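You operate a simulated robot arm through the tools that you are given. There is no shell and no other tool. Be economical: measure what you need, move in short steps, check, and stop when the job is done.

You are at the controls of a simulated robot arm. One attempt, no reset.

TASK
Stop the stacker, set 3 trays and Empty, then switch it off.
Fine: black button first, red switch last.

It is judged by the outcome, as a careful person would: the job done as asked, and still so three seconds after it is handed in. It fails if anything else is knocked over, pushed out of place, dropped, spilled or broken.

THE ROBOT
A 7-joint arm with a two-finger parallel gripper, fixed in place. Base frame: the origin is at the foot of the arm, x ahead of it, y to its left, z up. Readings come in m, degrees, newtons and seconds.
With the tool pointing down near the work surface it reaches from about 0.2 to 0.58 m from the base axis. Its first joint turns from -66.0 to 66.0 degrees. Payload 1.57 kg.
Tool frame: the origin (TCP) lies between the finger pads and is the grasp point; the fingertips stand 0.03 m ahead of it; z points along the fingers, y is the line along which they close. Largest opening 0.11 m; finger width 0.024, thickness 0.012; the body of the gripper, 0.048 by 0.112 m, starts 0.078 m behind the TCP.
Orientation is that of the tool frame in the base frame, as a unit quaternion [w, x, y, z]. With the fingers straight down and closing along the base's y, the tool's x points along the base's -x, its y along +y and its z along -z.

THE INTERFACE
- The arm moves only by the tool send_rows. Its argument "deltas" is a list of rows, each a list of 7 numbers: the finger opening in m, from 0 to 0.11, then the shift along the base's x, y, z in m, then the turn, a rotation vector about the base's x, y, z in rad. In form: [[jaw, x, y, z, ax, ay, az], ...]. A call has 1 to 8 rows; each row is the pose to reach, as a shift and turn from the pose commanded when the call began. A row lasts 0.2 s, in which the tool goes at most 0.05 m and 8.6 degrees; a call with a longer step from one row to the next is refused whole, and so is a gripper value outside its range. A pose out of reach is approached as far as the arm can. The call stops where the force on the tool passes 50 N (or 10 N more than at its start, if that is more) or the arm is blocked; 0.2 s more then pass. The fingers move at their own pace (about 0.108 m/s each) and stop on an object; they squeeze with about 21 N. The grip force told is the motor's: it shows also when the fingers shut on nothing. Time passes only in rows, and 0.2 s behind the last, so rows that repeat a pose let the fingers close. It gives the time, the measured TCP pose, the force on the tool (base axes), the opening and the grip force at its end, in the units of the frame above (readings bear some noise).
- Cameras (640 x 400 px; columns grow to the right, rows downward): "scene" is fixed at [0.1521, -0.3853, 1.3975]; the picture's right is [0.88, -0.48, 0.00], its down [-0.30, -0.56, -0.77] and it looks along [0.37, 0.68, -0.63] (base axes); focal length 325 px, centre (320, 200). "wrist" rides on the gripper at [-0.036, 0, -0.08] in the tool frame; the picture's right is [0.00, -1.00, 0.00], its down [0.97, 0.00, -0.24] and it looks along [0.24, 0.00, 0.97] (tool axes); focal length 218 px, centre (320, 200).
- snapshot(camera): a new picture of that camera. No time passes.
- pixel_to_xyz(camera, pixels): for up to 12 pixels [column, row] of the newest picture of that camera ("zoom" is the newest enlarged one), the place [x, y, z] in the base frame of the surface seen there, good to about 0.002 m. No time passes.
- inspect(camera, box): a new picture of the part [left, top, right, bottom] of that camera's present view, enlarged. No time passes.
- sign_off(): hands the job in; it is judged then, once.

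Go step by step. Measure first, check grasps and placings, and put right what went wrong. The budget is 80 turns and 34 pictures, counting those below and the enlarged ones. Unless the task says otherwise, let go and move clear before handing in, and close with one line.

The tools are called after "Emit:" as name(argument=value, ...) on one line, values as JSON. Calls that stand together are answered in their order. send_rows: Moves the arm, as the interface text tells. Its arguments: {"type":"object","properties":{"deltas":{"type":"array","items":{"type":"array","items":{"type":"number"}}}},"required":["deltas"]} The other tools are called the same way: snapshot (camera) takes a picture; pixel_to_xyz (camera, pixels) gives the place of the surface under pixels of a picture; inspect (camera, box) takes an enlarged picture of a part of a camera's view; sign_off () hands the job in.

At the start:

```text
clock: 0.0
ee_pos: [0.4421, 0.1501, 1.0286]
tcp_rot: [0.001, -0.001, 1.0, 0.001]
wrist_force: [-0.2, 0.0, -1.0]
finger_gap: 0.11
grasp_force: 0.1
```

scene: 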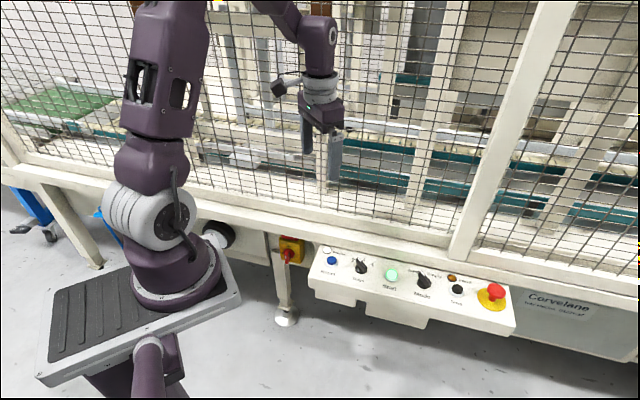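
wrist: 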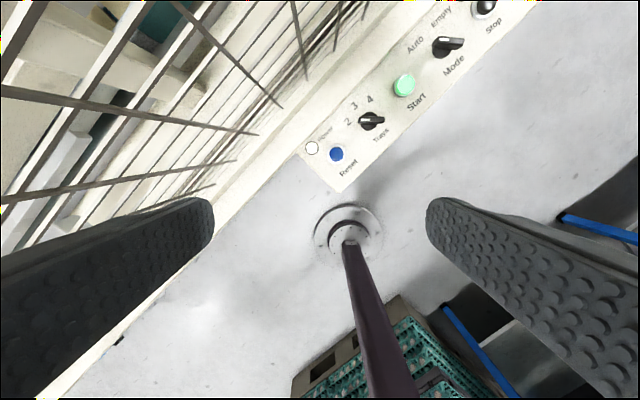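

The pictures show a panel with a blue button, Trays knob, green Start, Mode knob, black Stop and red mushroom, plus a red/yellow switch at scene (290,250). I'll enlarge both areas.

Emit:
inspect(camera="scene", box=[310, 235, 520, 335])

Emit:
inspect(camera="scene", box=[250, 220, 330, 270])

Emit:
inspect(camera="wrist", box=[290, 0, 530, 190])

```text
3.05 times, centred on (415, 285) of scene
```

zoom: 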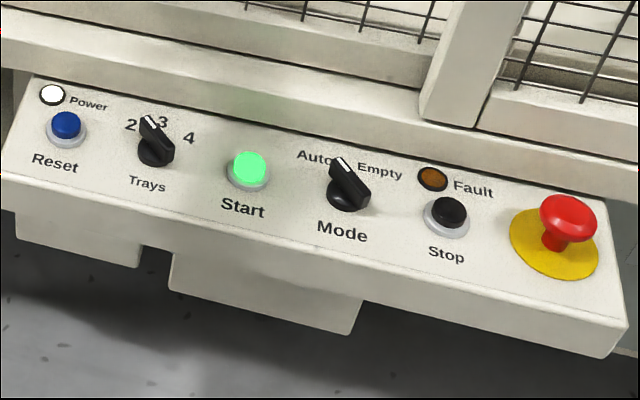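

```text
8.00 times, centred on (290, 245) of scene
```

zoom: 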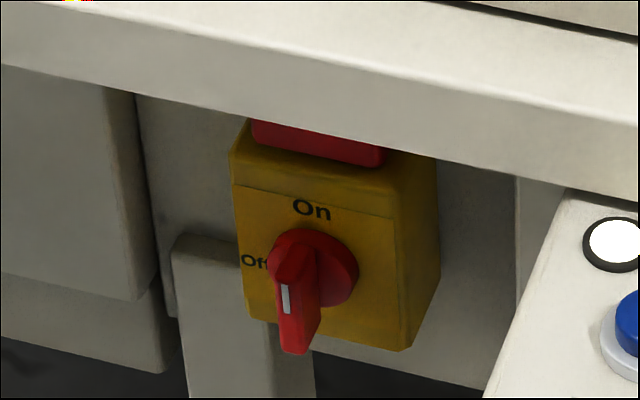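

```text
2.11 times, centred on (410, 95) of wrist
```

zoom: 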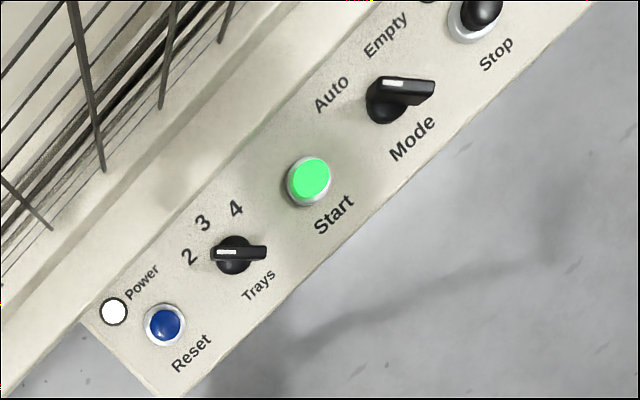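

The Trays knob points at 2, Mode at Auto, and the red rotary switch's handle is seen on a vertical yellow box. I'll measure panel points in the zoomed wrist view and the switch in the scene.

Emit:
pixel_to_xyz(camera="zoom", pixels=[[165, 322], [228, 252], [258, 254], [310, 178], [392, 82], [428, 90], [480, 12], [150, 395], [400, 165], [85, 325], [204, 222], [236, 208]])

Emit:
pixel_to_xyz(camera="scene", pixels=[[456, 291], [361, 264], [365, 271], [422, 275], [427, 282], [457, 288], [494, 290], [334, 262], [410, 309], [500, 325], [455, 297], [479, 267]])

Emit:
pixel_to_xyz(camera="scene", pixels=[[289, 246], [286, 257], [287, 262], [291, 250], [282, 246], [300, 260], [300, 246], [281, 257], [293, 255], [300, 242], [310, 240], [340, 252]])

```text
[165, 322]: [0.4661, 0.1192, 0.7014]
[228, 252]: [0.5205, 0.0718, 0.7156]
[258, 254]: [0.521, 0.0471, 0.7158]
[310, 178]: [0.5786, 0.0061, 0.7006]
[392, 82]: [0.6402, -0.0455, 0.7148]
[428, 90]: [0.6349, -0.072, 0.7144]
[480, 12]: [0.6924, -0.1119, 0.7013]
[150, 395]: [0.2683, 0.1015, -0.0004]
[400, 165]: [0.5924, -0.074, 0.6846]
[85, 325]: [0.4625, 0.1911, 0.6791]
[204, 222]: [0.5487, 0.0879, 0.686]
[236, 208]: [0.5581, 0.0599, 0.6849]
```

```text
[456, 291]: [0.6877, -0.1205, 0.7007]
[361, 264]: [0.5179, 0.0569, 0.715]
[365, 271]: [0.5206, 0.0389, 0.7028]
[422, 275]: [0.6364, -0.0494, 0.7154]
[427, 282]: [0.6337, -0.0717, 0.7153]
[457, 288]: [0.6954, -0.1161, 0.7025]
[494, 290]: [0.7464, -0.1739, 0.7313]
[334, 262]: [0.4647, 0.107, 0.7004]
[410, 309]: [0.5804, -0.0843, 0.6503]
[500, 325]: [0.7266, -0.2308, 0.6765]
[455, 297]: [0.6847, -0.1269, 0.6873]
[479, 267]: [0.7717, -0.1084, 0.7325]
```

```text
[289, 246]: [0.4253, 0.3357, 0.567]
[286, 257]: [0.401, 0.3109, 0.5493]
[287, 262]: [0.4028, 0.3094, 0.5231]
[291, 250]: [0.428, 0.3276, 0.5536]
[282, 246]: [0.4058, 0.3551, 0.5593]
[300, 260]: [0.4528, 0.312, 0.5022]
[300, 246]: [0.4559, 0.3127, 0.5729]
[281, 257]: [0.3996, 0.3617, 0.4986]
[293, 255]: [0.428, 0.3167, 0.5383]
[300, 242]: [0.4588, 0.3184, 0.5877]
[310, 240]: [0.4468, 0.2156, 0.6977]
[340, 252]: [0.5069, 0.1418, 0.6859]
```

The panel top is near-level at z≈0.685, running along (0.70,-0.71), with Stop at about (0.692,-0.115). The fence is close behind, so I'll measure it and the beam over the red switch.

Emit:
pixel_to_xyz(camera="scene", pixels=[[400, 248], [400, 235], [400, 225], [440, 245], [460, 255], [470, 230], [490, 180], [440, 262], [290, 226], [290, 232], [290, 205], [330, 236]])

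Emit:
pixel_to_xyz(camera="scene", pixels=[[398, 208], [412, 180], [350, 215], [360, 180], [452, 278], [484, 300], [440, 268], [222, 240], [215, 235], [270, 250], [284, 285], [330, 285]])

```text
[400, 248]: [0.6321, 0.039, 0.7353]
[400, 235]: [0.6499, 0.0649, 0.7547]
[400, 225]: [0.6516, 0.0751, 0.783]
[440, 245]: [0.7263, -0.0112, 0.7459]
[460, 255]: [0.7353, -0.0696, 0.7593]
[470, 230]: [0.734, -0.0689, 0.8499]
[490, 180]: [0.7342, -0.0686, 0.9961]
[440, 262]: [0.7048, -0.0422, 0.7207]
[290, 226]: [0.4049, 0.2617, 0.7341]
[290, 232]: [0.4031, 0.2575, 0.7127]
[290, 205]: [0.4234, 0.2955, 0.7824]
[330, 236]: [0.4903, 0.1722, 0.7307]
```

```text
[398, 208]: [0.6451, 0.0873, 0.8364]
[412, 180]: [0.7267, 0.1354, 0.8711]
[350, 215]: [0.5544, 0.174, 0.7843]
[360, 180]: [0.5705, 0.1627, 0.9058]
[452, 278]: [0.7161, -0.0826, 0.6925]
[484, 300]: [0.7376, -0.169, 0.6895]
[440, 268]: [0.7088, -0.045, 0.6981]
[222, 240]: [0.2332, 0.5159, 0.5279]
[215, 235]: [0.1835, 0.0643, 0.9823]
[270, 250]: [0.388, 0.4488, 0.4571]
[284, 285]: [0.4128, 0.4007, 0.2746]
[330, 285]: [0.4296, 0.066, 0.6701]
```

The fence post stands about 6 cm behind Stop, so I'll close the fingers and yaw 45° so the gripper lies parallel to the panel. I'll stand off toward the operator side first.

Emit:
send_rows(deltas=[[0, 0.017, -0.031, -0.02, 0, 0, 0.112], [0, 0.034, -0.063, -0.04, 0, 0, 0.224], [0, 0.051, -0.094, -0.06, 0, 0, 0.336], [0, 0.067, -0.126, -0.08, 0, 0, 0.449], [0, 0.084, -0.157, -0.1, 0, 0, 0.561], [0, 0.101, -0.189, -0.12, 0, 0, 0.673], [0, 0.118, -0.22, -0.14, 0, 0, 0.785], [0, 0.118, -0.22, -0.14, 0, 0, 0.785]])

```text
clock: 1.8
ee_pos: [0.5606, -0.0698, 0.8875]
tcp_rot: [0.0, -0.384, 0.924, 0.0]
wrist_force: [0.3, -1.1, -0.4]
finger_gap: 0.0
grasp_force: 21.1
```

Pose is as commanded. Now tilt 25° outward and move to about 4 cm above Stop.

Emit:
send_rows(deltas=[[0, 0, 0, 0, 0.103, -0.103, 0], [0, 0.02, -0.01, -0.02, 0.205, -0.205, 0], [0, 0.055, -0.025, -0.04, 0.308, -0.308, 0], [0, 0.09, -0.04, -0.06, 0.308, -0.308, 0], [0, 0.124, -0.056, -0.08, 0.308, -0.308, 0], [0, 0.124, -0.056, -0.1, 0.308, -0.308, 0], [0, 0.124, -0.056, -0.1, 0.308, -0.308, 0]])

Emit:
inspect(camera="scene", box=[330, 160, 530, 330])

Emit:
snapshot(camera="wrist")

```text
clock: 3.4
ee_pos: [0.6836, -0.1267, 0.7889]
tcp_rot: [0.199, -0.374, 0.902, 0.083]
wrist_force: [0.9, 1.3, 0.6]
finger_gap: 0.0002
grasp_force: 20.8
```

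```text
2.35 times, centred on (430, 245) of scene
```

zoom: 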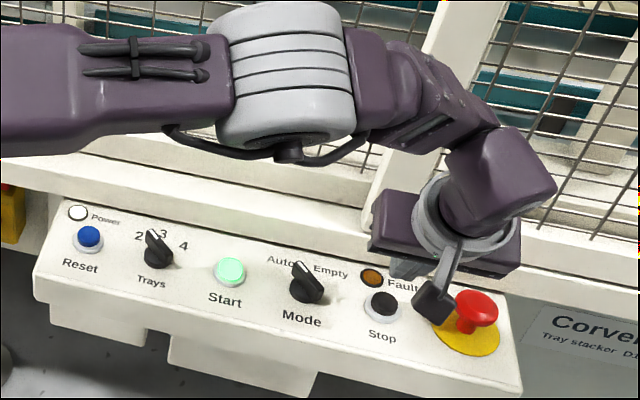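

```text
27 pictures are left
```

wrist: 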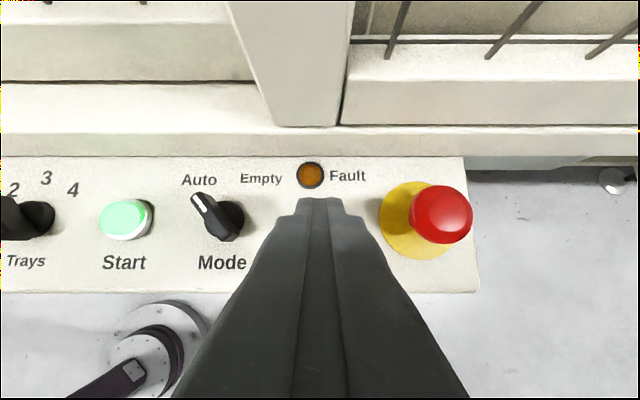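

The fingertips sit at wrist (320,200), over where Stop should be. I'll check that the dark item at zoom (435,300) is just part of the gripper and how low it hangs.

Emit:
pixel_to_xyz(camera="zoom", pixels=[[435, 300], [433, 318], [405, 268], [395, 270], [450, 265], [384, 300], [480, 305], [505, 275]])

Emit:
pixel_to_xyz(camera="wrist", pixels=[[320, 203], [310, 175], [215, 220], [200, 205], [225, 235], [440, 215]])

```text
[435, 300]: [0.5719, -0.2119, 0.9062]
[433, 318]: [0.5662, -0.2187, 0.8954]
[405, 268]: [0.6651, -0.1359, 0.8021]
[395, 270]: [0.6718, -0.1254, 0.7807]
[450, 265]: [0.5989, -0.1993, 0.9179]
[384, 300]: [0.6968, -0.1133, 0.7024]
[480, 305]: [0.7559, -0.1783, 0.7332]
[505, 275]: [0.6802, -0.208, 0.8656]
```

```text
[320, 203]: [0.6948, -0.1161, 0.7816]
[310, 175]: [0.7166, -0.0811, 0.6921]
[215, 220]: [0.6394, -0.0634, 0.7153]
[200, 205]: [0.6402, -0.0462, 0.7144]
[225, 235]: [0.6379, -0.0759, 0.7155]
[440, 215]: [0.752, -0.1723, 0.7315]
```

The item is up at z≈0.9, clear. Now descend with a small shift so the lower fingertip edge lands centrally on the black button.

Emit:
send_rows(deltas=[[0, 0.007, 0.007, -0.03, 0, 0, 0], [0, 0.007, 0.007, -0.048, 0, 0, 0], [0, 0.007, 0.007, -0.053, 0, 0, 0], [0, 0.007, 0.007, -0.056, 0, 0, 0], [0, 0.007, 0.007, -0.058, 0, 0, 0], [0, 0.007, 0.007, -0.058, 0, 0, 0]])

Emit:
inspect(camera="scene", box=[330, 220, 530, 345])

```text
clock: 4.8
ee_pos: [0.6896, -0.1183, 0.7326]
tcp_rot: [0.2, -0.373, 0.902, 0.083]
wrist_force: [1.2, 0.1, 1.6]
finger_gap: 0.0001
grasp_force: 20.8
```

```text
3.20 times, centred on (430, 282) of scene
```

zoom: 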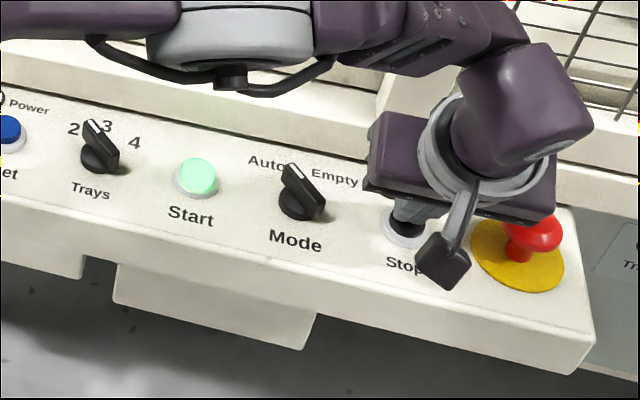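

The tip touches the button (slight force), and Start still seems lit. Pressing further.

Emit:
send_rows(deltas=[[0, 0, 0, -0.003, 0, 0, 0], [0, 0, 0, -0.005, 0, 0, 0], [0, 0, 0, -0.005, 0, 0, 0]])

Emit:
inspect(camera="scene", box=[350, 230, 510, 330])

```text
clock: 5.6
ee_pos: [0.6898, -0.119, 0.7287]
tcp_rot: [0.2, -0.374, 0.902, 0.082]
wrist_force: [-2.0, -2.4, 13.9]
finger_gap: 0.0
grasp_force: 21.1
```

```text
4.00 times, centred on (430, 280) of scene
```

zoom: 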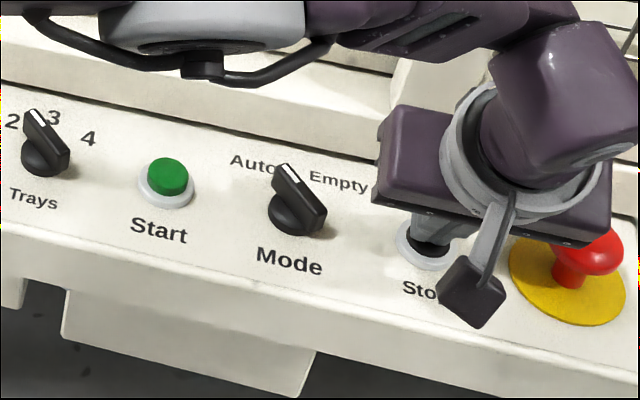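

Start's lamp is now dark, so Stop has registered. Retract upward and untilt, then head for the Trays knob.

Emit:
send_rows(deltas=[[0, -0.005, -0.005, 0.04, 0, 0, 0], [0, -0.03, -0.02, 0.08, 0, 0, 0], [0, -0.05, 0.01, 0.11, -0.07, 0.07, 0], [0, -0.08, 0.045, 0.13, -0.14, 0.14, 0], [0.05, -0.11, 0.08, 0.14, -0.21, 0.21, 0], [0.05, -0.14, 0.12, 0.14, -0.28, 0.28, 0], [0.05, -0.168, 0.157, 0.14, -0.308, 0.308, 0], [0.05, -0.168, 0.177, 0.14, -0.308, 0.308, 0]])

Emit:
send_rows(deltas=[[0.05, 0, 0, 0, 0, 0, 0.131], [0.05, 0, 0, 0, 0, 0, 0.262], [0.05, 0, 0, 0, 0, 0, 0.393], [0.05, 0, 0, 0, 0, 0, 0.524], [0.05, 0, 0, 0, 0, 0, 0.655], [0.05, 0, 0, 0, 0, 0, 0.785], [0.05, 0, 0, 0, 0, 0, 0.785]])

Emit:
snapshot(camera="wrist")

```text
refused: row 4 steps farther than a row can; nothing moved
```

```text
clock: 7.2
ee_pos: [0.6447, -0.0845, 0.744]
tcp_rot: [-0.152, 0.691, -0.69, -0.153]
wrist_force: [0.1, 0.6, -0.5]
finger_gap: 0.05
grasp_force: 0.0
out of reach, approached as far as the arm can: row 2, 3, 4, 5, 6, 7
```

```text
24 pictures are left
```

wrist: 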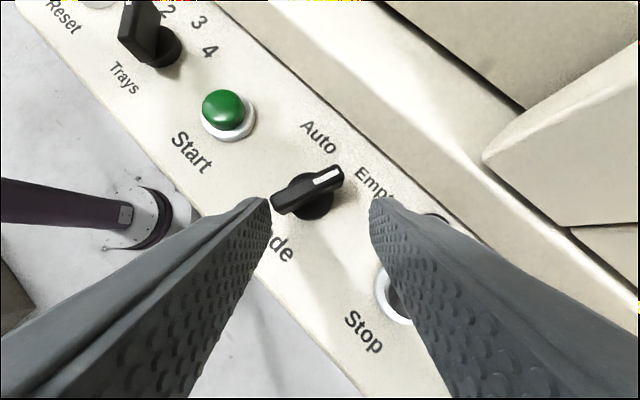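

The first call was refused but the second, which I shouldn't have sent with it, swept the open fingers low from Stop to near Mode. I'll check whether the Mode knob at wrist (310,190) or anything else was moved.

Emit:
pixel_to_xyz(camera="wrist", pixels=[[335, 175], [325, 180], [280, 206], [318, 136], [365, 180], [262, 205], [375, 205], [222, 105], [130, 50], [145, 10]])

Emit:
inspect(camera="scene", box=[310, 220, 520, 345])

```text
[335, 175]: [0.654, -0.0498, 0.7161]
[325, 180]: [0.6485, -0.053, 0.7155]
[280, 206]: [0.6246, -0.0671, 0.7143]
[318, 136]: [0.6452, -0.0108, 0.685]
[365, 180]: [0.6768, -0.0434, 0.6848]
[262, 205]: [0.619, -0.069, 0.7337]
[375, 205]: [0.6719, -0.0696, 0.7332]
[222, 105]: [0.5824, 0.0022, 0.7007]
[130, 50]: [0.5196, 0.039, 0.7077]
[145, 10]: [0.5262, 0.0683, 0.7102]
```

```text
3.05 times, centred on (415, 282) of scene
```

zoom: 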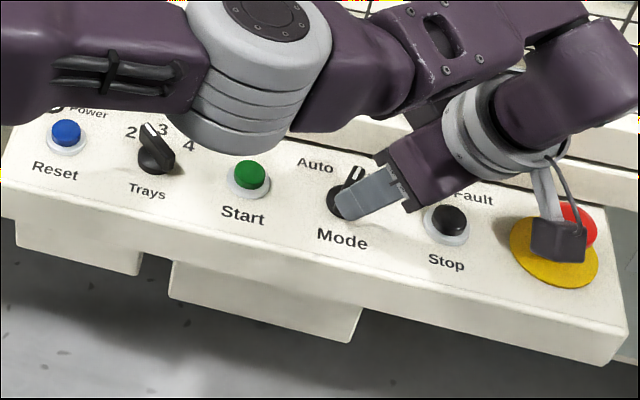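

The Mode knob was swept from about 82° to about 30° (pointer toward Empty), with Trays and the rest apparently untouched. I'll rise straight and back off first, then look from clear.

Emit:
send_rows(deltas=[[0.05, -0.01, 0.005, 0.045, 0, 0, 0], [0.05, -0.03, 0.02, 0.085, 0, 0, 0]])

```text
clock: 7.8
ee_pos: [0.6192, -0.0644, 0.8308]
tcp_rot: [0.153, -0.689, 0.692, 0.152]
wrist_force: [1.6, -0.2, 0.2]
finger_gap: 0.0499
grasp_force: 0.0
```

Clear at z≈0.83. Now untilt to vertical and move over Trays.

Emit:
send_rows(deltas=[[0.05, -0.019, 0.024, 0.01, -0.109, 0, 0], [0.05, -0.038, 0.049, 0.01, -0.218, 0, 0], [0.05, -0.057, 0.073, 0.01, -0.327, 0, 0], [0.05, -0.076, 0.098, 0.01, -0.436, 0, 0], [0.05, -0.094, 0.122, 0, -0.436, 0, 0], [0.05, -0.094, 0.122, 0, -0.436, 0, 0]])

Emit:
snapshot(camera="wrist")

Emit:
inspect(camera="scene", box=[310, 220, 520, 345])

```text
clock: 9.2
ee_pos: [0.5214, 0.0562, 0.8296]
tcp_rot: [0.0, -0.706, 0.708, -0.001]
wrist_force: [-0.1, -0.3, 0.1]
finger_gap: 0.0504
grasp_force: 0.0
```

```text
22 pictures are left
```

wrist: 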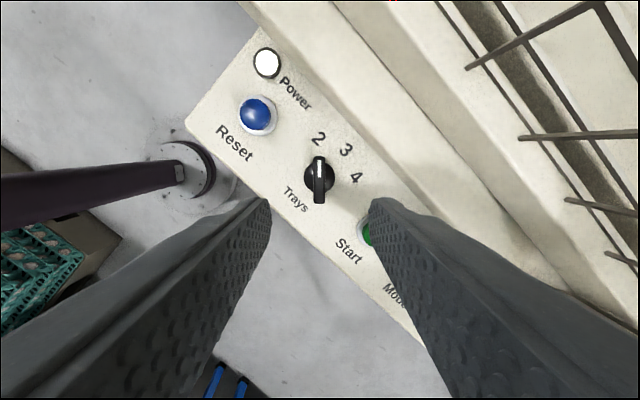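

```text
3.05 times, centred on (415, 282) of scene
```

zoom: 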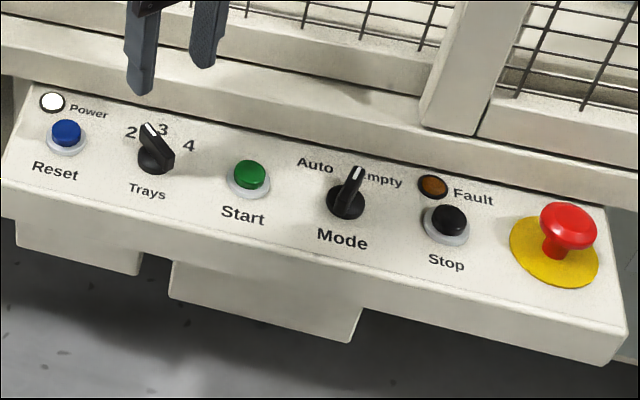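

Everything else is in place; Mode now points between, leaning to Empty, and needs finishing later. Measure the Trays bar at wrist (319,180).

Emit:
pixel_to_xyz(camera="wrist", pixels=[[319, 162], [319, 180], [319, 198], [313, 180], [325, 180], [307, 180], [331, 180], [318, 138], [346, 149], [355, 177]])

```text
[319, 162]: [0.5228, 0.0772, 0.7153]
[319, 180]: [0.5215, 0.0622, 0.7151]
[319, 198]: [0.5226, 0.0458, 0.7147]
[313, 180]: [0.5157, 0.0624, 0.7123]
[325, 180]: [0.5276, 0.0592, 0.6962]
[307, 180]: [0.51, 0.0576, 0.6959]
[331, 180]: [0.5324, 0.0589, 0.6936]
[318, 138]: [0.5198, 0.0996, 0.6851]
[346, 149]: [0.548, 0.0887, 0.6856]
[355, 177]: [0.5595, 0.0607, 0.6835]
```

Trays axis is about (0.522, 0.060), bar top z 0.715. Descend with open fingers, straddle it, then close.

Emit:
send_rows(deltas=[[0.05, 0.0008, 0.003, -0.045, 0, 0, 0], [0.05, 0.0008, 0.003, -0.085, 0, 0, 0], [0.05, 0.0008, 0.003, -0.097, 0, 0, 0], [0, 0.0008, 0.003, -0.097, 0, 0, 0], [0, 0.0008, 0.003, -0.097, 0, 0, 0], [0, 0.0008, 0.003, -0.097, 0, 0, 0]])

```text
clock: 10.6
ee_pos: [0.5218, 0.0595, 0.732]
tcp_rot: [-0.001, -0.707, 0.707, 0.001]
wrist_force: [-2.9, 1.5, -3.8]
finger_gap: 0.0109
grasp_force: 28.8
```

The bar is gripped (gap 10.9 mm). Turn -45° about vertical, then open and rise.

Emit:
send_rows(deltas=[[0, 0, 0, 0, 0, 0, -0.131], [0, 0, 0, 0, 0, 0, -0.262], [0, 0, 0, 0, 0, 0, -0.393], [0, 0, 0, 0, 0, 0, -0.524], [0, 0, 0, 0, 0, 0, -0.655], [0, 0, 0, 0, 0, 0, -0.785], [0, 0, 0, 0, 0, 0, -0.785]])

```text
clock: 12.2
ee_pos: [0.5198, 0.0608, 0.7326]
tcp_rot: [-0.002, -0.383, 0.924, 0.001]
wrist_force: [-36.6, 21.3, 13.0]
finger_gap: 0.0111
grasp_force: 28.9
```

It turned fully, with some side load. Release and rise, then look.

Emit:
send_rows(deltas=[[0.05, 0, 0, 0, 0, 0, -0.785], [0.05, 0, 0, 0, 0, 0, 0], [0.05, 0, 0, 0.04, 0, 0, 0], [0.05, 0, 0, 0.085, 0, 0, 0]])

Emit:
snapshot(camera="wrist")

```text
refused: row 1 steps farther than a row can; nothing moved
```

```text
20 pictures are left
```

wrist: 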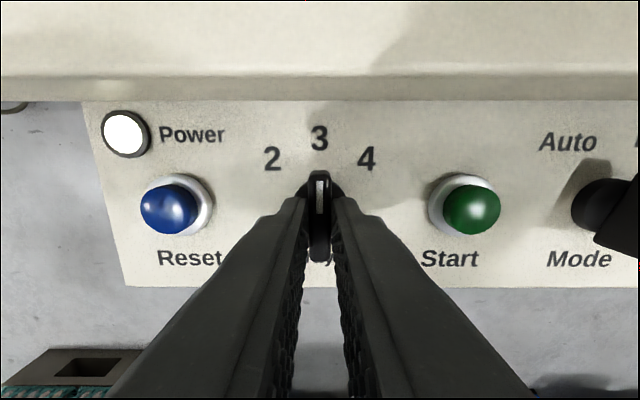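

That row was wrongly written and was refused, but the picture shows the pointer on 3. Release and rise with no turn.

Emit:
send_rows(deltas=[[0.05, 0, 0, 0, 0, 0, 0], [0.05, 0, 0, 0, 0, 0, 0], [0.05, 0, 0, 0.04, 0, 0, 0], [0.05, 0, 0, 0.085, 0, 0, 0]])

Emit:
snapshot(camera="wrist")

```text
clock: 13.2
ee_pos: [0.5219, 0.0601, 0.8172]
tcp_rot: [0.0, -0.382, 0.924, 0.0]
wrist_force: [-0.8, 0.0, 0.2]
finger_gap: 0.05
grasp_force: 0.1
```

```text
19 pictures are left
```

wrist: 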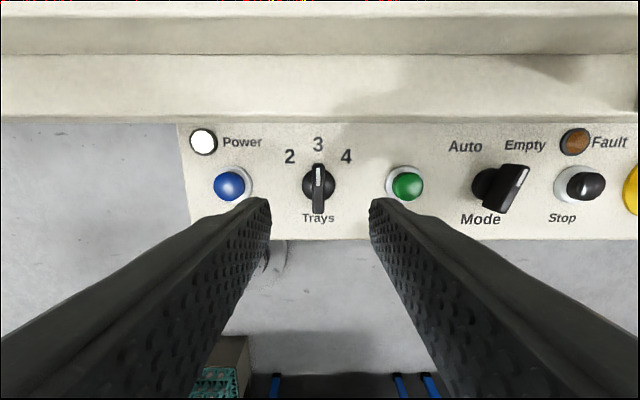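

Trays is on 3. Now move over Mode, yawed to match its pointer (about 30°).

Emit:
send_rows(deltas=[[0.05, 0.03, -0.03, 0.0, 0, 0, -0.06], [0.05, 0.06, -0.06, 0.0, 0, 0, -0.13], [0.05, 0.09, -0.09, 0.0, 0, 0, -0.2], [0.05, 0.117, -0.12, 0.0, 0, 0, -0.26], [0.05, 0.117, -0.12, 0.0, 0, 0, -0.26]])

Emit:
snapshot(camera="wrist")

```text
clock: 14.4
ee_pos: [0.6419, -0.062, 0.817]
tcp_rot: [0.0, -0.259, 0.966, 0.001]
wrist_force: [0.2, 0.5, -0.9]
finger_gap: 0.0502
grasp_force: 0.1
```

```text
18 pictures are left
```

wrist: 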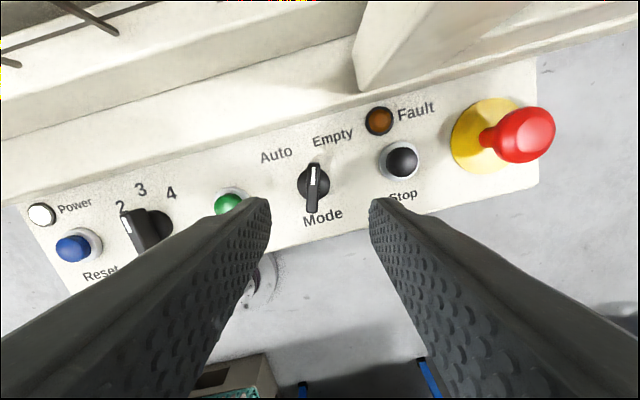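

Vertical reach here works. Measure the Mode bar at wrist (312,188) and labels.

Emit:
pixel_to_xyz(camera="wrist", pixels=[[314, 168], [312, 188], [311, 206], [276, 155], [332, 138], [297, 187], [328, 187], [126, 216], [135, 245]])

Emit:
inspect(camera="wrist", box=[240, 100, 400, 230])

```text
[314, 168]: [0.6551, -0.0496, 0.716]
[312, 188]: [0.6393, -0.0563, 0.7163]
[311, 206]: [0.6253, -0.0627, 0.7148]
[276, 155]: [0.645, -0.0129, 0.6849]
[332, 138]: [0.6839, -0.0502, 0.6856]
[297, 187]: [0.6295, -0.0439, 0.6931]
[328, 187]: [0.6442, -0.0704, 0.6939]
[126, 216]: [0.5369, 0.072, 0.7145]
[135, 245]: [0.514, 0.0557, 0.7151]
```

```text
3.08 times, centred on (320, 165) of wrist
```

zoom: 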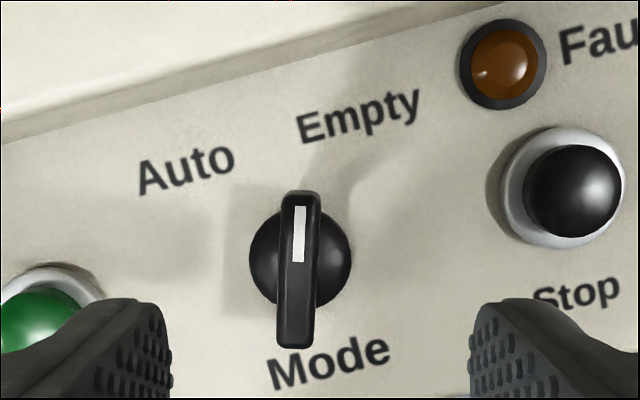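

Mode's axis is about (0.639,-0.057), pointer at about 26°, and Empty lies at about 9°. Descend, grip, and check alignment.

Emit:
send_rows(deltas=[[0.05, -0.0025, 0.004, -0.04, 0, 0, -0.06], [0.05, -0.0025, 0.004, -0.075, 0, 0, -0.06], [0.05, -0.0025, 0.004, -0.085, 0, 0, -0.06], [0, -0.0025, 0.004, -0.085, 0, 0, -0.06], [0, -0.0025, 0.004, -0.085, 0, 0, -0.06], [0, -0.0025, 0.004, -0.085, 0, 0, -0.06]])

Emit:
send_rows(deltas=[[0, 0, 0, 0, 0, 0, -0.1], [0, 0, 0, 0, 0, 0, -0.2], [0, 0, 0, 0, 0, 0, -0.3], [0, 0, 0, 0, 0, 0, -0.3]])

Emit:
inspect(camera="wrist", box=[240, 100, 400, 230])

```text
clock: 15.8
ee_pos: [0.6372, -0.0559, 0.7322]
tcp_rot: [0.0, -0.232, 0.973, 0.001]
wrist_force: [-2.5, 7.1, -0.4]
finger_gap: 0.0109
grasp_force: 28.3
```

```text
clock: 16.8
ee_pos: [0.6371, -0.0568, 0.7318]
tcp_rot: [-0.001, -0.082, 0.997, 0.001]
wrist_force: [-10.3, 12.8, 6.2]
finger_gap: 0.0108
grasp_force: 28.6
```

```text
3.08 times, centred on (320, 165) of wrist
```

zoom: 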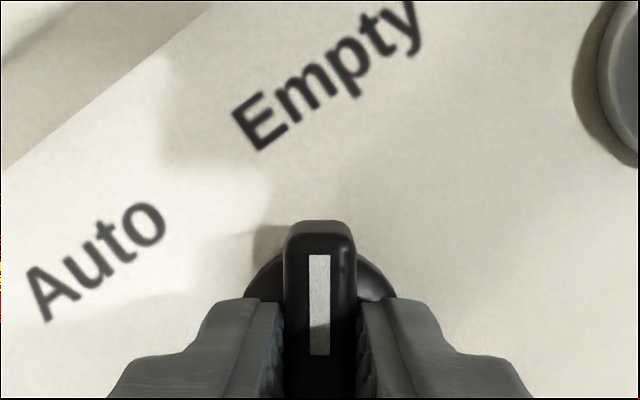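

The knob now points at yaw ≈9°, squarely at Empty. Release, rise, and see where it rests.

Emit:
send_rows(deltas=[[0.05, 0, 0, 0, 0, 0, 0], [0.05, 0, 0, 0, 0, 0, 0], [0.05, 0, 0, 0.04, 0, 0, 0], [0.05, 0, 0, 0.08, 0, 0, 0], [0.05, 0, 0, 0.08, 0, 0, 0]])

Emit:
snapshot(camera="wrist")

Emit:
inspect(camera="wrist", box=[240, 100, 400, 230])

```text
clock: 18.0
ee_pos: [0.6386, -0.0561, 0.8127]
tcp_rot: [0.0, -0.083, 0.997, -0.001]
wrist_force: [-0.5, 0.1, -0.4]
finger_gap: 0.0497
grasp_force: 0.0
```

```text
15 pictures are left
```

wrist: 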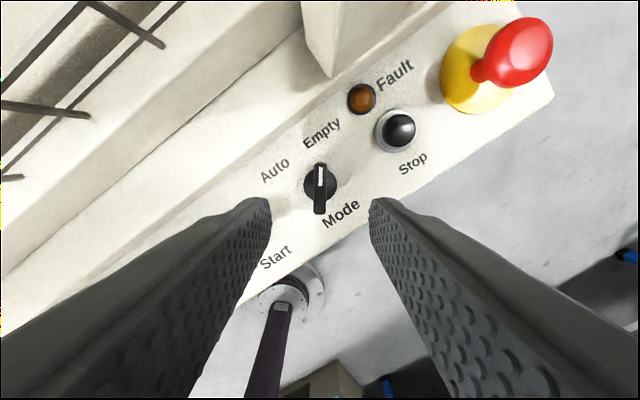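

```text
3.08 times, centred on (320, 165) of wrist
```

zoom: 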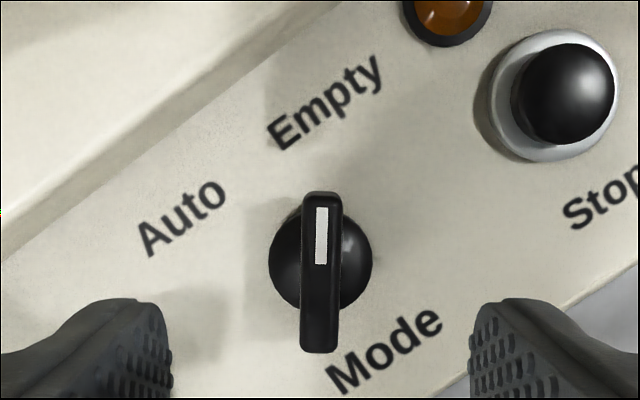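

Mode points squarely at Empty. Next, travel high back toward the red switch side, yawing to face the machine.

Emit:
send_rows(deltas=[[0.05, -0.01, 0.005, 0.04, 0, 0, 0.05], [0.05, -0.045, 0.03, 0.06, 0, 0, 0.14], [0.05, -0.08, 0.06, 0.08, 0, 0, 0.24], [0, -0.115, 0.09, 0.08, 0, 0, 0.34], [0, -0.15, 0.12, 0.08, 0, 0, 0.44], [0, -0.185, 0.15, 0.08, 0, 0, 0.54], [0, -0.22, 0.18, 0.08, 0, 0, 0.62], [0, -0.25, 0.21, 0.08, 0, 0, 0.62]])

```text
refused: row 3 steps farther than a row can; nothing moved
```

Emit:
send_rows(deltas=[[0.05, -0.01, 0.005, 0.04, 0, 0, 0.05], [0.05, -0.04, 0.03, 0.06, 0, 0, 0.14], [0.05, -0.075, 0.055, 0.07, 0, 0, 0.24], [0, -0.11, 0.085, 0.07, 0, 0, 0.34], [0, -0.145, 0.115, 0.07, 0, 0, 0.44], [0, -0.18, 0.145, 0.07, 0, 0, 0.54], [0, -0.215, 0.175, 0.07, 0, 0, 0.62], [0, -0.25, 0.205, 0.07, 0, 0, 0.62]])

```text
clock: 19.8
ee_pos: [0.3879, 0.1462, 0.8809]
tcp_rot: [0.001, -0.384, 0.923, 0.001]
wrist_force: [1.6, 0.3, 0.4]
finger_gap: 0.0
grasp_force: 20.8
```

At (0.388,0.146,0.881), yaw 45°. Now tilt 45° outward and lower for a view of the switch.

Emit:
send_rows(deltas=[[0, -0.015, 0.01, -0.015, 0.093, -0.093, 0], [0, -0.03, 0.02, -0.04, 0.185, -0.185, 0], [0, -0.045, 0.03, -0.065, 0.278, -0.278, 0], [0, -0.06, 0.04, -0.09, 0.37, -0.37, 0], [0, -0.075, 0.051, -0.12, 0.463, -0.463, 0], [0, -0.091, 0.062, -0.15, 0.555, -0.555, 0], [0, -0.091, 0.062, -0.16, 0.555, -0.555, 0]])

Emit:
snapshot(camera="wrist")

Emit:
snapshot(camera="scene")

```text
clock: 21.4
ee_pos: [0.2972, 0.2086, 0.7219]
tcp_rot: [0.353, -0.353, 0.854, 0.147]
wrist_force: [0.5, -1.7, -0.7]
finger_gap: 0.0
grasp_force: 21.4
out of reach, approached as far as the arm can: row 4, 5
```

```text
13 pictures are left
```

wrist: 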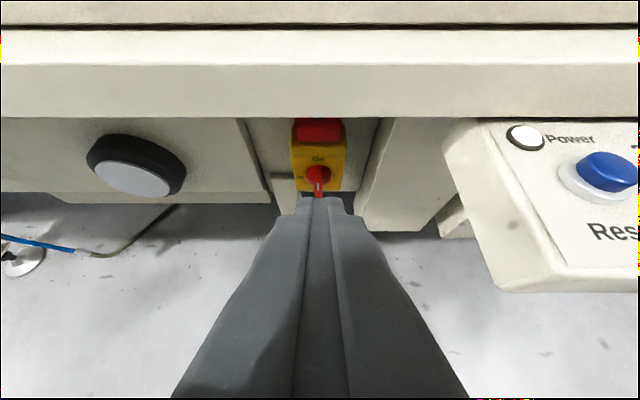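

```text
12 pictures are left
```

scene: 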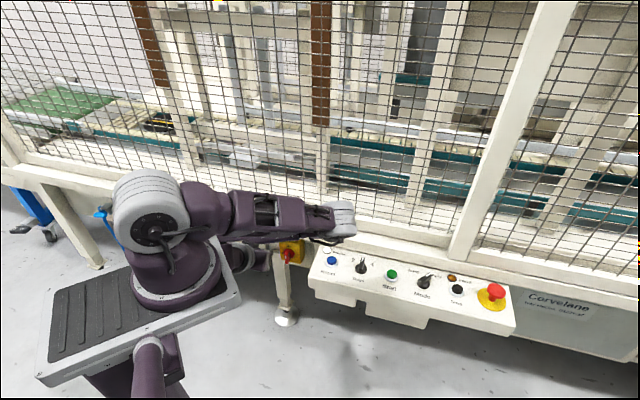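

The switch is visible at wrist (318,165), clear of the fingertips. Enlarge and measure.

Emit:
inspect(camera="wrist", box=[270, 110, 366, 206])

Emit:
pixel_to_xyz(camera="wrist", pixels=[[318, 186], [318, 178], [319, 194], [318, 170], [310, 180], [328, 175], [300, 150], [338, 150], [300, 188], [336, 188], [320, 130], [320, 112]])

```text
4.17 times, centred on (318, 158) of wrist
```

zoom: 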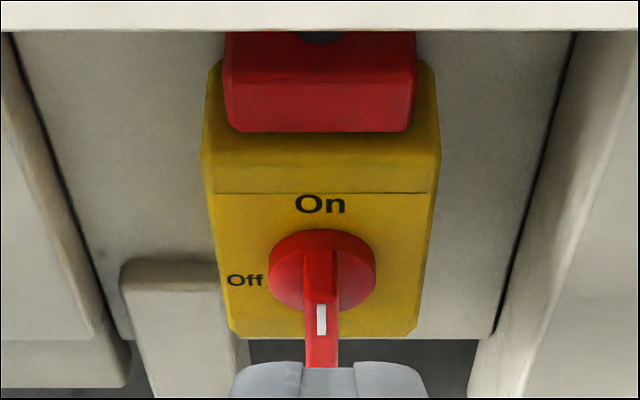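

```text
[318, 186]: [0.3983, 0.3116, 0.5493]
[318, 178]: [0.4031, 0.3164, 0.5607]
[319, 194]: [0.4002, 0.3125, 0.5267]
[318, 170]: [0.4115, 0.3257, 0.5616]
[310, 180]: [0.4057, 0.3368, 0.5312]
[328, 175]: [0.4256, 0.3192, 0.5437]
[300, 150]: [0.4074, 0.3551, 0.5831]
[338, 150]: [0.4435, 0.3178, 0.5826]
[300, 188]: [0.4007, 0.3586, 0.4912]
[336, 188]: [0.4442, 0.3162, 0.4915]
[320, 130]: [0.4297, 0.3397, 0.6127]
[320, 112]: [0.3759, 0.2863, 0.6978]
```

The handle is vertical (pointing On), front at (0.398,0.312,0.549), bar from z≈0.51 to 0.561, standing 3.5 cm off the box; Off is a quarter turn anticlockwise. I'll check the robot's own platform height before trying a more level tool.

Emit:
pixel_to_xyz(camera="scene", pixels=[[225, 300], [235, 290], [228, 270], [100, 330], [240, 300], [330, 225], [345, 230], [300, 215], [262, 260]])

Emit:
send_rows(deltas=[[0, 0, 0, -0.02, 0.09, -0.09, 0], [0, 0, 0, -0.04, 0.18, -0.18, 0], [0, 0, 0, -0.06, 0.27, -0.27, 0], [0, 0, 0, -0.08, 0.36, -0.36, 0]])

```text
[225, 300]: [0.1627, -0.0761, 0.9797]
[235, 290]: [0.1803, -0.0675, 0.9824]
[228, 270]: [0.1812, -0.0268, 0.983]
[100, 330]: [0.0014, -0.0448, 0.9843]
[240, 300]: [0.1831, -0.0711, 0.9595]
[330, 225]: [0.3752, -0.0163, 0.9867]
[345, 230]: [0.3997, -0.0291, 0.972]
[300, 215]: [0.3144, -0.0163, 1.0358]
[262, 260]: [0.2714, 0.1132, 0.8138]
```

```text
clock: 22.4
ee_pos: [0.3641, 0.2449, 0.6894]
tcp_rot: [0.556, -0.306, 0.738, 0.231]
wrist_force: [0.4, 0.0, -0.4]
finger_gap: 0.0
grasp_force: 21.2
out of reach, approached as far as the arm can: row 2, 3, 4
```

The platform is at z 0.98, so the arm reaches down from above; the tool is now 74° from vertical at n≈0.43, close to the beam. I'll lower straight and slightly back, in front of the switch.

Emit:
send_rows(deltas=[[0, -0.007, -0.007, -0.03, 0, 0, 0], [0, -0.014, -0.01, -0.07, 0, 0, 0], [0, -0.014, -0.01, -0.1, 0, 0, 0]])

Emit:
snapshot(camera="wrist")

```text
clock: 23.2
ee_pos: [0.3771, 0.2513, 0.6701]
tcp_rot: [0.556, -0.305, 0.738, 0.23]
wrist_force: [0.3, -0.6, -1.0]
finger_gap: 0.0
grasp_force: 20.6
out of reach, approached as far as the arm can: row 1, 2, 3
```

```text
10 pictures are left
```

wrist: 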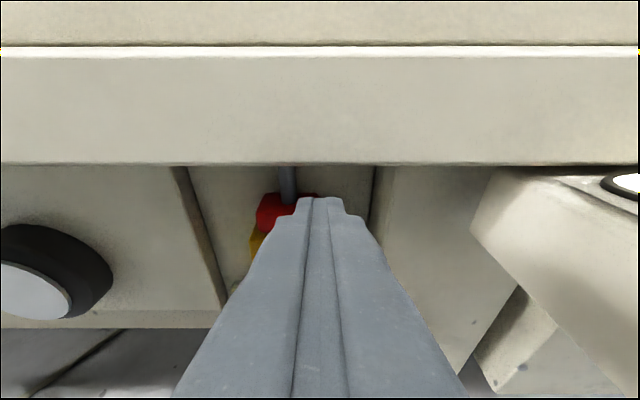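

At 74° the arm cannot go lower, so I'll return to a 45° tilt with closed fingers and push the handle over like a stick instead. First back off.

Emit:
send_rows(deltas=[[0, -0.025, -0.02, 0.0, -0.09, 0.09, 0], [0, -0.05, -0.035, 0.015, -0.18, 0.18, 0], [0, -0.065, -0.045, 0.03, -0.27, 0.27, 0], [0, -0.077, -0.05, 0.03, -0.36, 0.36, 0], [0, -0.077, -0.05, 0.03, -0.36, 0.36, 0]])

```text
clock: 24.4
ee_pos: [0.3008, 0.1984, 0.7006]
tcp_rot: [0.353, -0.354, 0.854, 0.147]
wrist_force: [0.0, -0.1, 0.0]
finger_gap: 0.0
grasp_force: 20.7
```

Back at 45° tilt. Move to a stand-off just right of and in front of the handle.

Emit:
send_rows(deltas=[[0, 0.018, 0.01, -0.03, 0, 0, 0], [0, 0.036, 0.02, -0.06, 0, 0, 0], [0, 0.055, 0.028, -0.09, 0, 0, 0], [0, 0.073, 0.036, -0.115, 0, 0, 0], [0, 0.073, 0.036, -0.12, 0, 0, 0]])

Emit:
snapshot(camera="wrist")

```text
clock: 25.6
ee_pos: [0.3753, 0.234, 0.5823]
tcp_rot: [0.352, -0.354, 0.854, 0.146]
wrist_force: [0.4, -0.8, 0.0]
finger_gap: 0.0
grasp_force: 20.7
```

```text
9 pictures are left
```

wrist: 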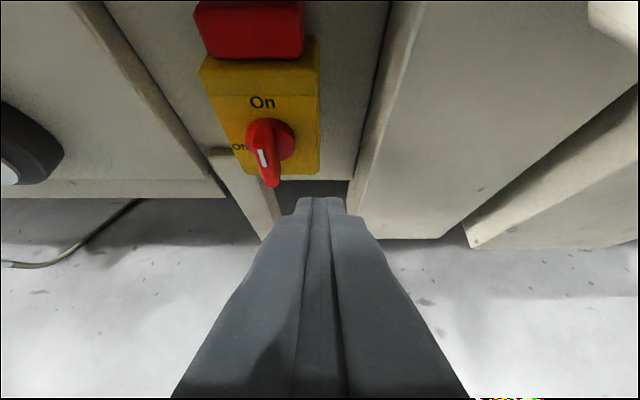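

Good clear view; the handle is at wrist (265,155). Refine its position, free of turns cost beyond one.

Emit:
pixel_to_xyz(camera="wrist", pixels=[[257, 135], [263, 158], [271, 182], [256, 150], [266, 122], [285, 140], [290, 130], [270, 150], [310, 60], [312, 170], [295, 40]])

```text
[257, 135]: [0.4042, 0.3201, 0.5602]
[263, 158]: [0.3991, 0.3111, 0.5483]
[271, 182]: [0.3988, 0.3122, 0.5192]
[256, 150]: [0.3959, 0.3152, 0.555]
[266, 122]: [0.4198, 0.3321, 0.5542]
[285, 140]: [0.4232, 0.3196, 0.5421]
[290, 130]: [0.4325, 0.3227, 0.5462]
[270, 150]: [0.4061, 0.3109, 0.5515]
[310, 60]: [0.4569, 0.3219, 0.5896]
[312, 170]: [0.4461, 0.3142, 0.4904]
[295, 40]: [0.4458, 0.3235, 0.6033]
```

Handle spans s≈0.057–0.067 with its front at n≈0.502, as assumed. Advance the tip to the handle's right, upper half.

Emit:
send_rows(deltas=[[0, 0.02, 0.022, -0.002, 0, 0, 0], [0, 0.04, 0.0435, -0.004, 0, 0, 0], [0, 0.04, 0.0435, -0.004, 0, 0, 0]])

Emit:
snapshot(camera="wrist")

```text
clock: 26.4
ee_pos: [0.4138, 0.2793, 0.5772]
tcp_rot: [0.354, -0.354, 0.853, 0.147]
wrist_force: [-0.2, -0.4, 0.0]
finger_gap: 0.0001
grasp_force: 20.5
```

```text
8 pictures are left
```

wrist: 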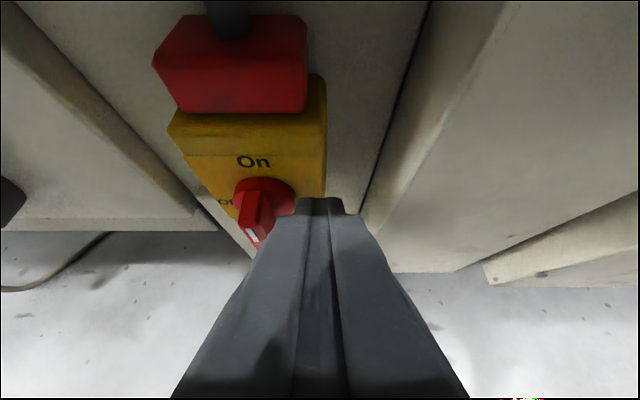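

Tip is in place, untouched. Push left along the panel direction while easing down.

Emit:
send_rows(deltas=[[0, -0.0085, 0.0085, 0, 0, 0, 0], [0, -0.0141, 0.0141, 0, 0, 0, 0], [0, -0.019, 0.019, 0, 0, 0, 0], [0, -0.024, 0.024, -0.002, 0, 0, 0], [0, -0.029, 0.029, -0.004, 0, 0, 0], [0, -0.033, 0.033, -0.007, 0, 0, 0]])

Emit:
snapshot(camera="wrist")

```text
clock: 27.8
ee_pos: [0.3792, 0.3099, 0.5693]
tcp_rot: [0.352, -0.354, 0.854, 0.147]
wrist_force: [0.4, -4.6, 1.4]
finger_gap: 0.0
grasp_force: 20.6
```

```text
7 pictures are left
```

wrist: 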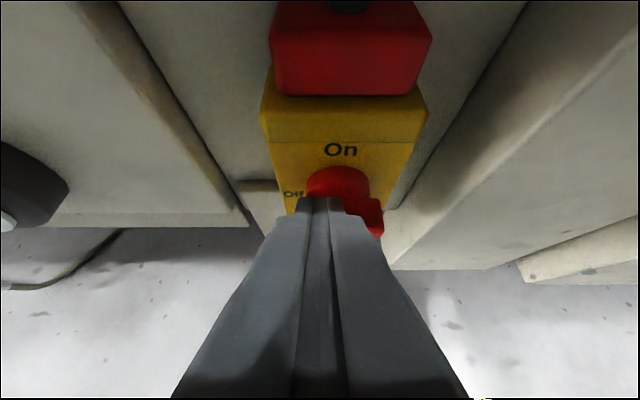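

The handle has swung over (tail visible right at wrist (375,215)). A little more left and down, then back straight out along the normal and up to look.

Emit:
send_rows(deltas=[[0, -0.002, 0.002, -0.002, 0, 0, 0], [0, -0.003, 0.003, -0.004, 0, 0, 0], [0, -0.003, 0.003, -0.004, 0, 0, 0], [0, -0.006, 0.0, 0.006, 0, 0, 0], [0, -0.026, -0.02, 0.014, 0, 0, 0], [0, -0.048, -0.042, 0.016, 0, 0, 0], [0, -0.048, -0.042, 0.016, 0, 0, 0]])

Emit:
inspect(camera="wrist", box=[250, 80, 410, 220])

```text
clock: 28.2
ee_pos: [0.3797, 0.3104, 0.5692]
tcp_rot: [0.354, -0.354, 0.853, 0.145]
wrist_force: [-10.4, -12.8, 27.9]
finger_gap: 0.0
grasp_force: 21.0
stopped in row 2: the force on the tool passed its limit (the readings are from after the stop); the commanded pose is now the measured one
```

```text
2.86 times, centred on (330, 150) of wrist
```

zoom: 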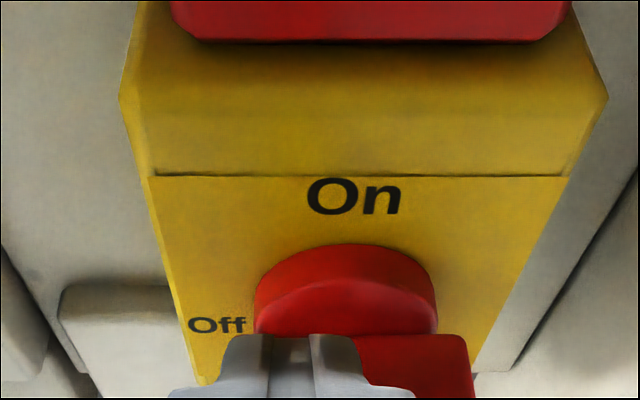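

The force limit was met pushing down, so the handle is likely at its stop. Back out and look.

Emit:
send_rows(deltas=[[0, -0.003, -0.003, 0.006, 0, 0, 0], [0, -0.02, -0.02, 0.01, 0, 0, 0], [0, -0.045, -0.045, 0.012, 0, 0, 0], [0, -0.045, -0.045, 0.012, 0, 0, 0]])

Emit:
inspect(camera="wrist", box=[250, 80, 410, 220])

```text
clock: 29.2
ee_pos: [0.3339, 0.2681, 0.5807]
tcp_rot: [0.354, -0.354, 0.854, 0.145]
wrist_force: [0.0, -0.1, -0.2]
finger_gap: 0.0
grasp_force: 21.1
```

```text
2.86 times, centred on (330, 150) of wrist
```

zoom: 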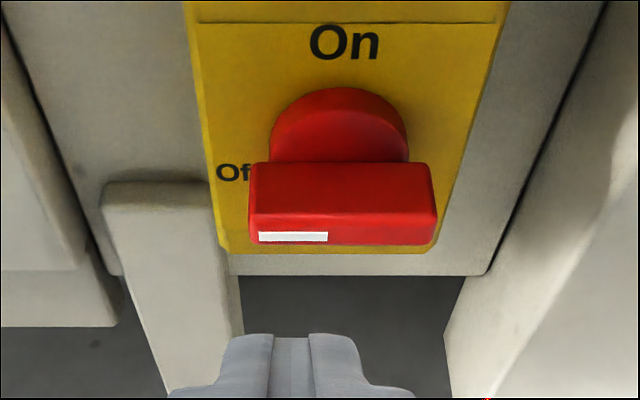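

The handle is horizontal with its mark at Off. Move clear the way I came and check the whole panel.

Emit:
send_rows(deltas=[[0, -0.005, -0.015, 0.04, 0, 0, 0], [0, -0.015, -0.035, 0.08, 0, 0, 0], [0, -0.033, -0.065, 0.11, 0, 0, 0], [0, -0.033, -0.065, 0.12, 0, 0, 0]])

Emit:
inspect(camera="scene", box=[310, 235, 520, 335])

Emit:
inspect(camera="scene", box=[250, 220, 410, 320])

```text
clock: 30.2
ee_pos: [0.3023, 0.202, 0.7014]
tcp_rot: [0.355, -0.352, 0.854, 0.145]
wrist_force: [0.4, -0.3, -0.3]
finger_gap: 0.0
grasp_force: 21.5
```

```text
3.05 times, centred on (415, 285) of scene
```

zoom: 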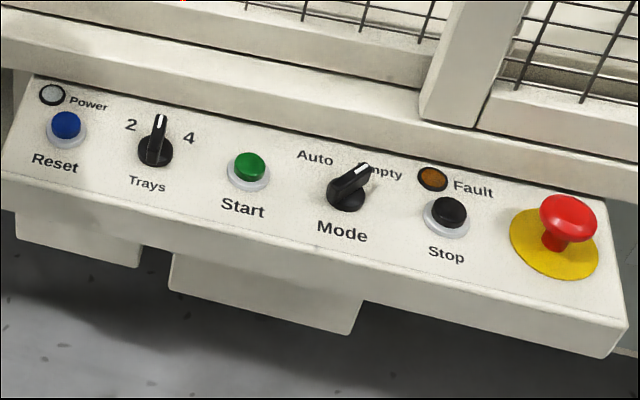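

```text
4.00 times, centred on (330, 270) of scene
```

zoom: 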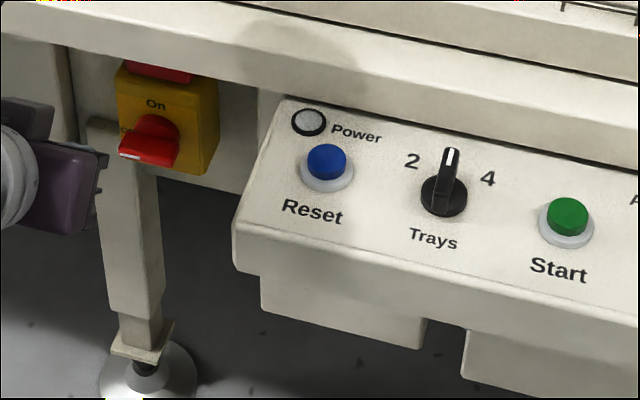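

The Power and Start lamps are dark, Trays is on 3, Mode is on Empty and the red switch is at Off. The E-stop is untouched and the arm is clear, so I'm handing in.

Emit:
sign_off()

```text
The job is handed in.
```

The stacker is stopped (black button first), set to 3 trays and Empty, and switched off last at the red main switch. One slip: after the stop, a bad move of mine swept the open fingers against the Mode knob and turned it partway. I then set it to Empty properly, and nothing else was disturbed.
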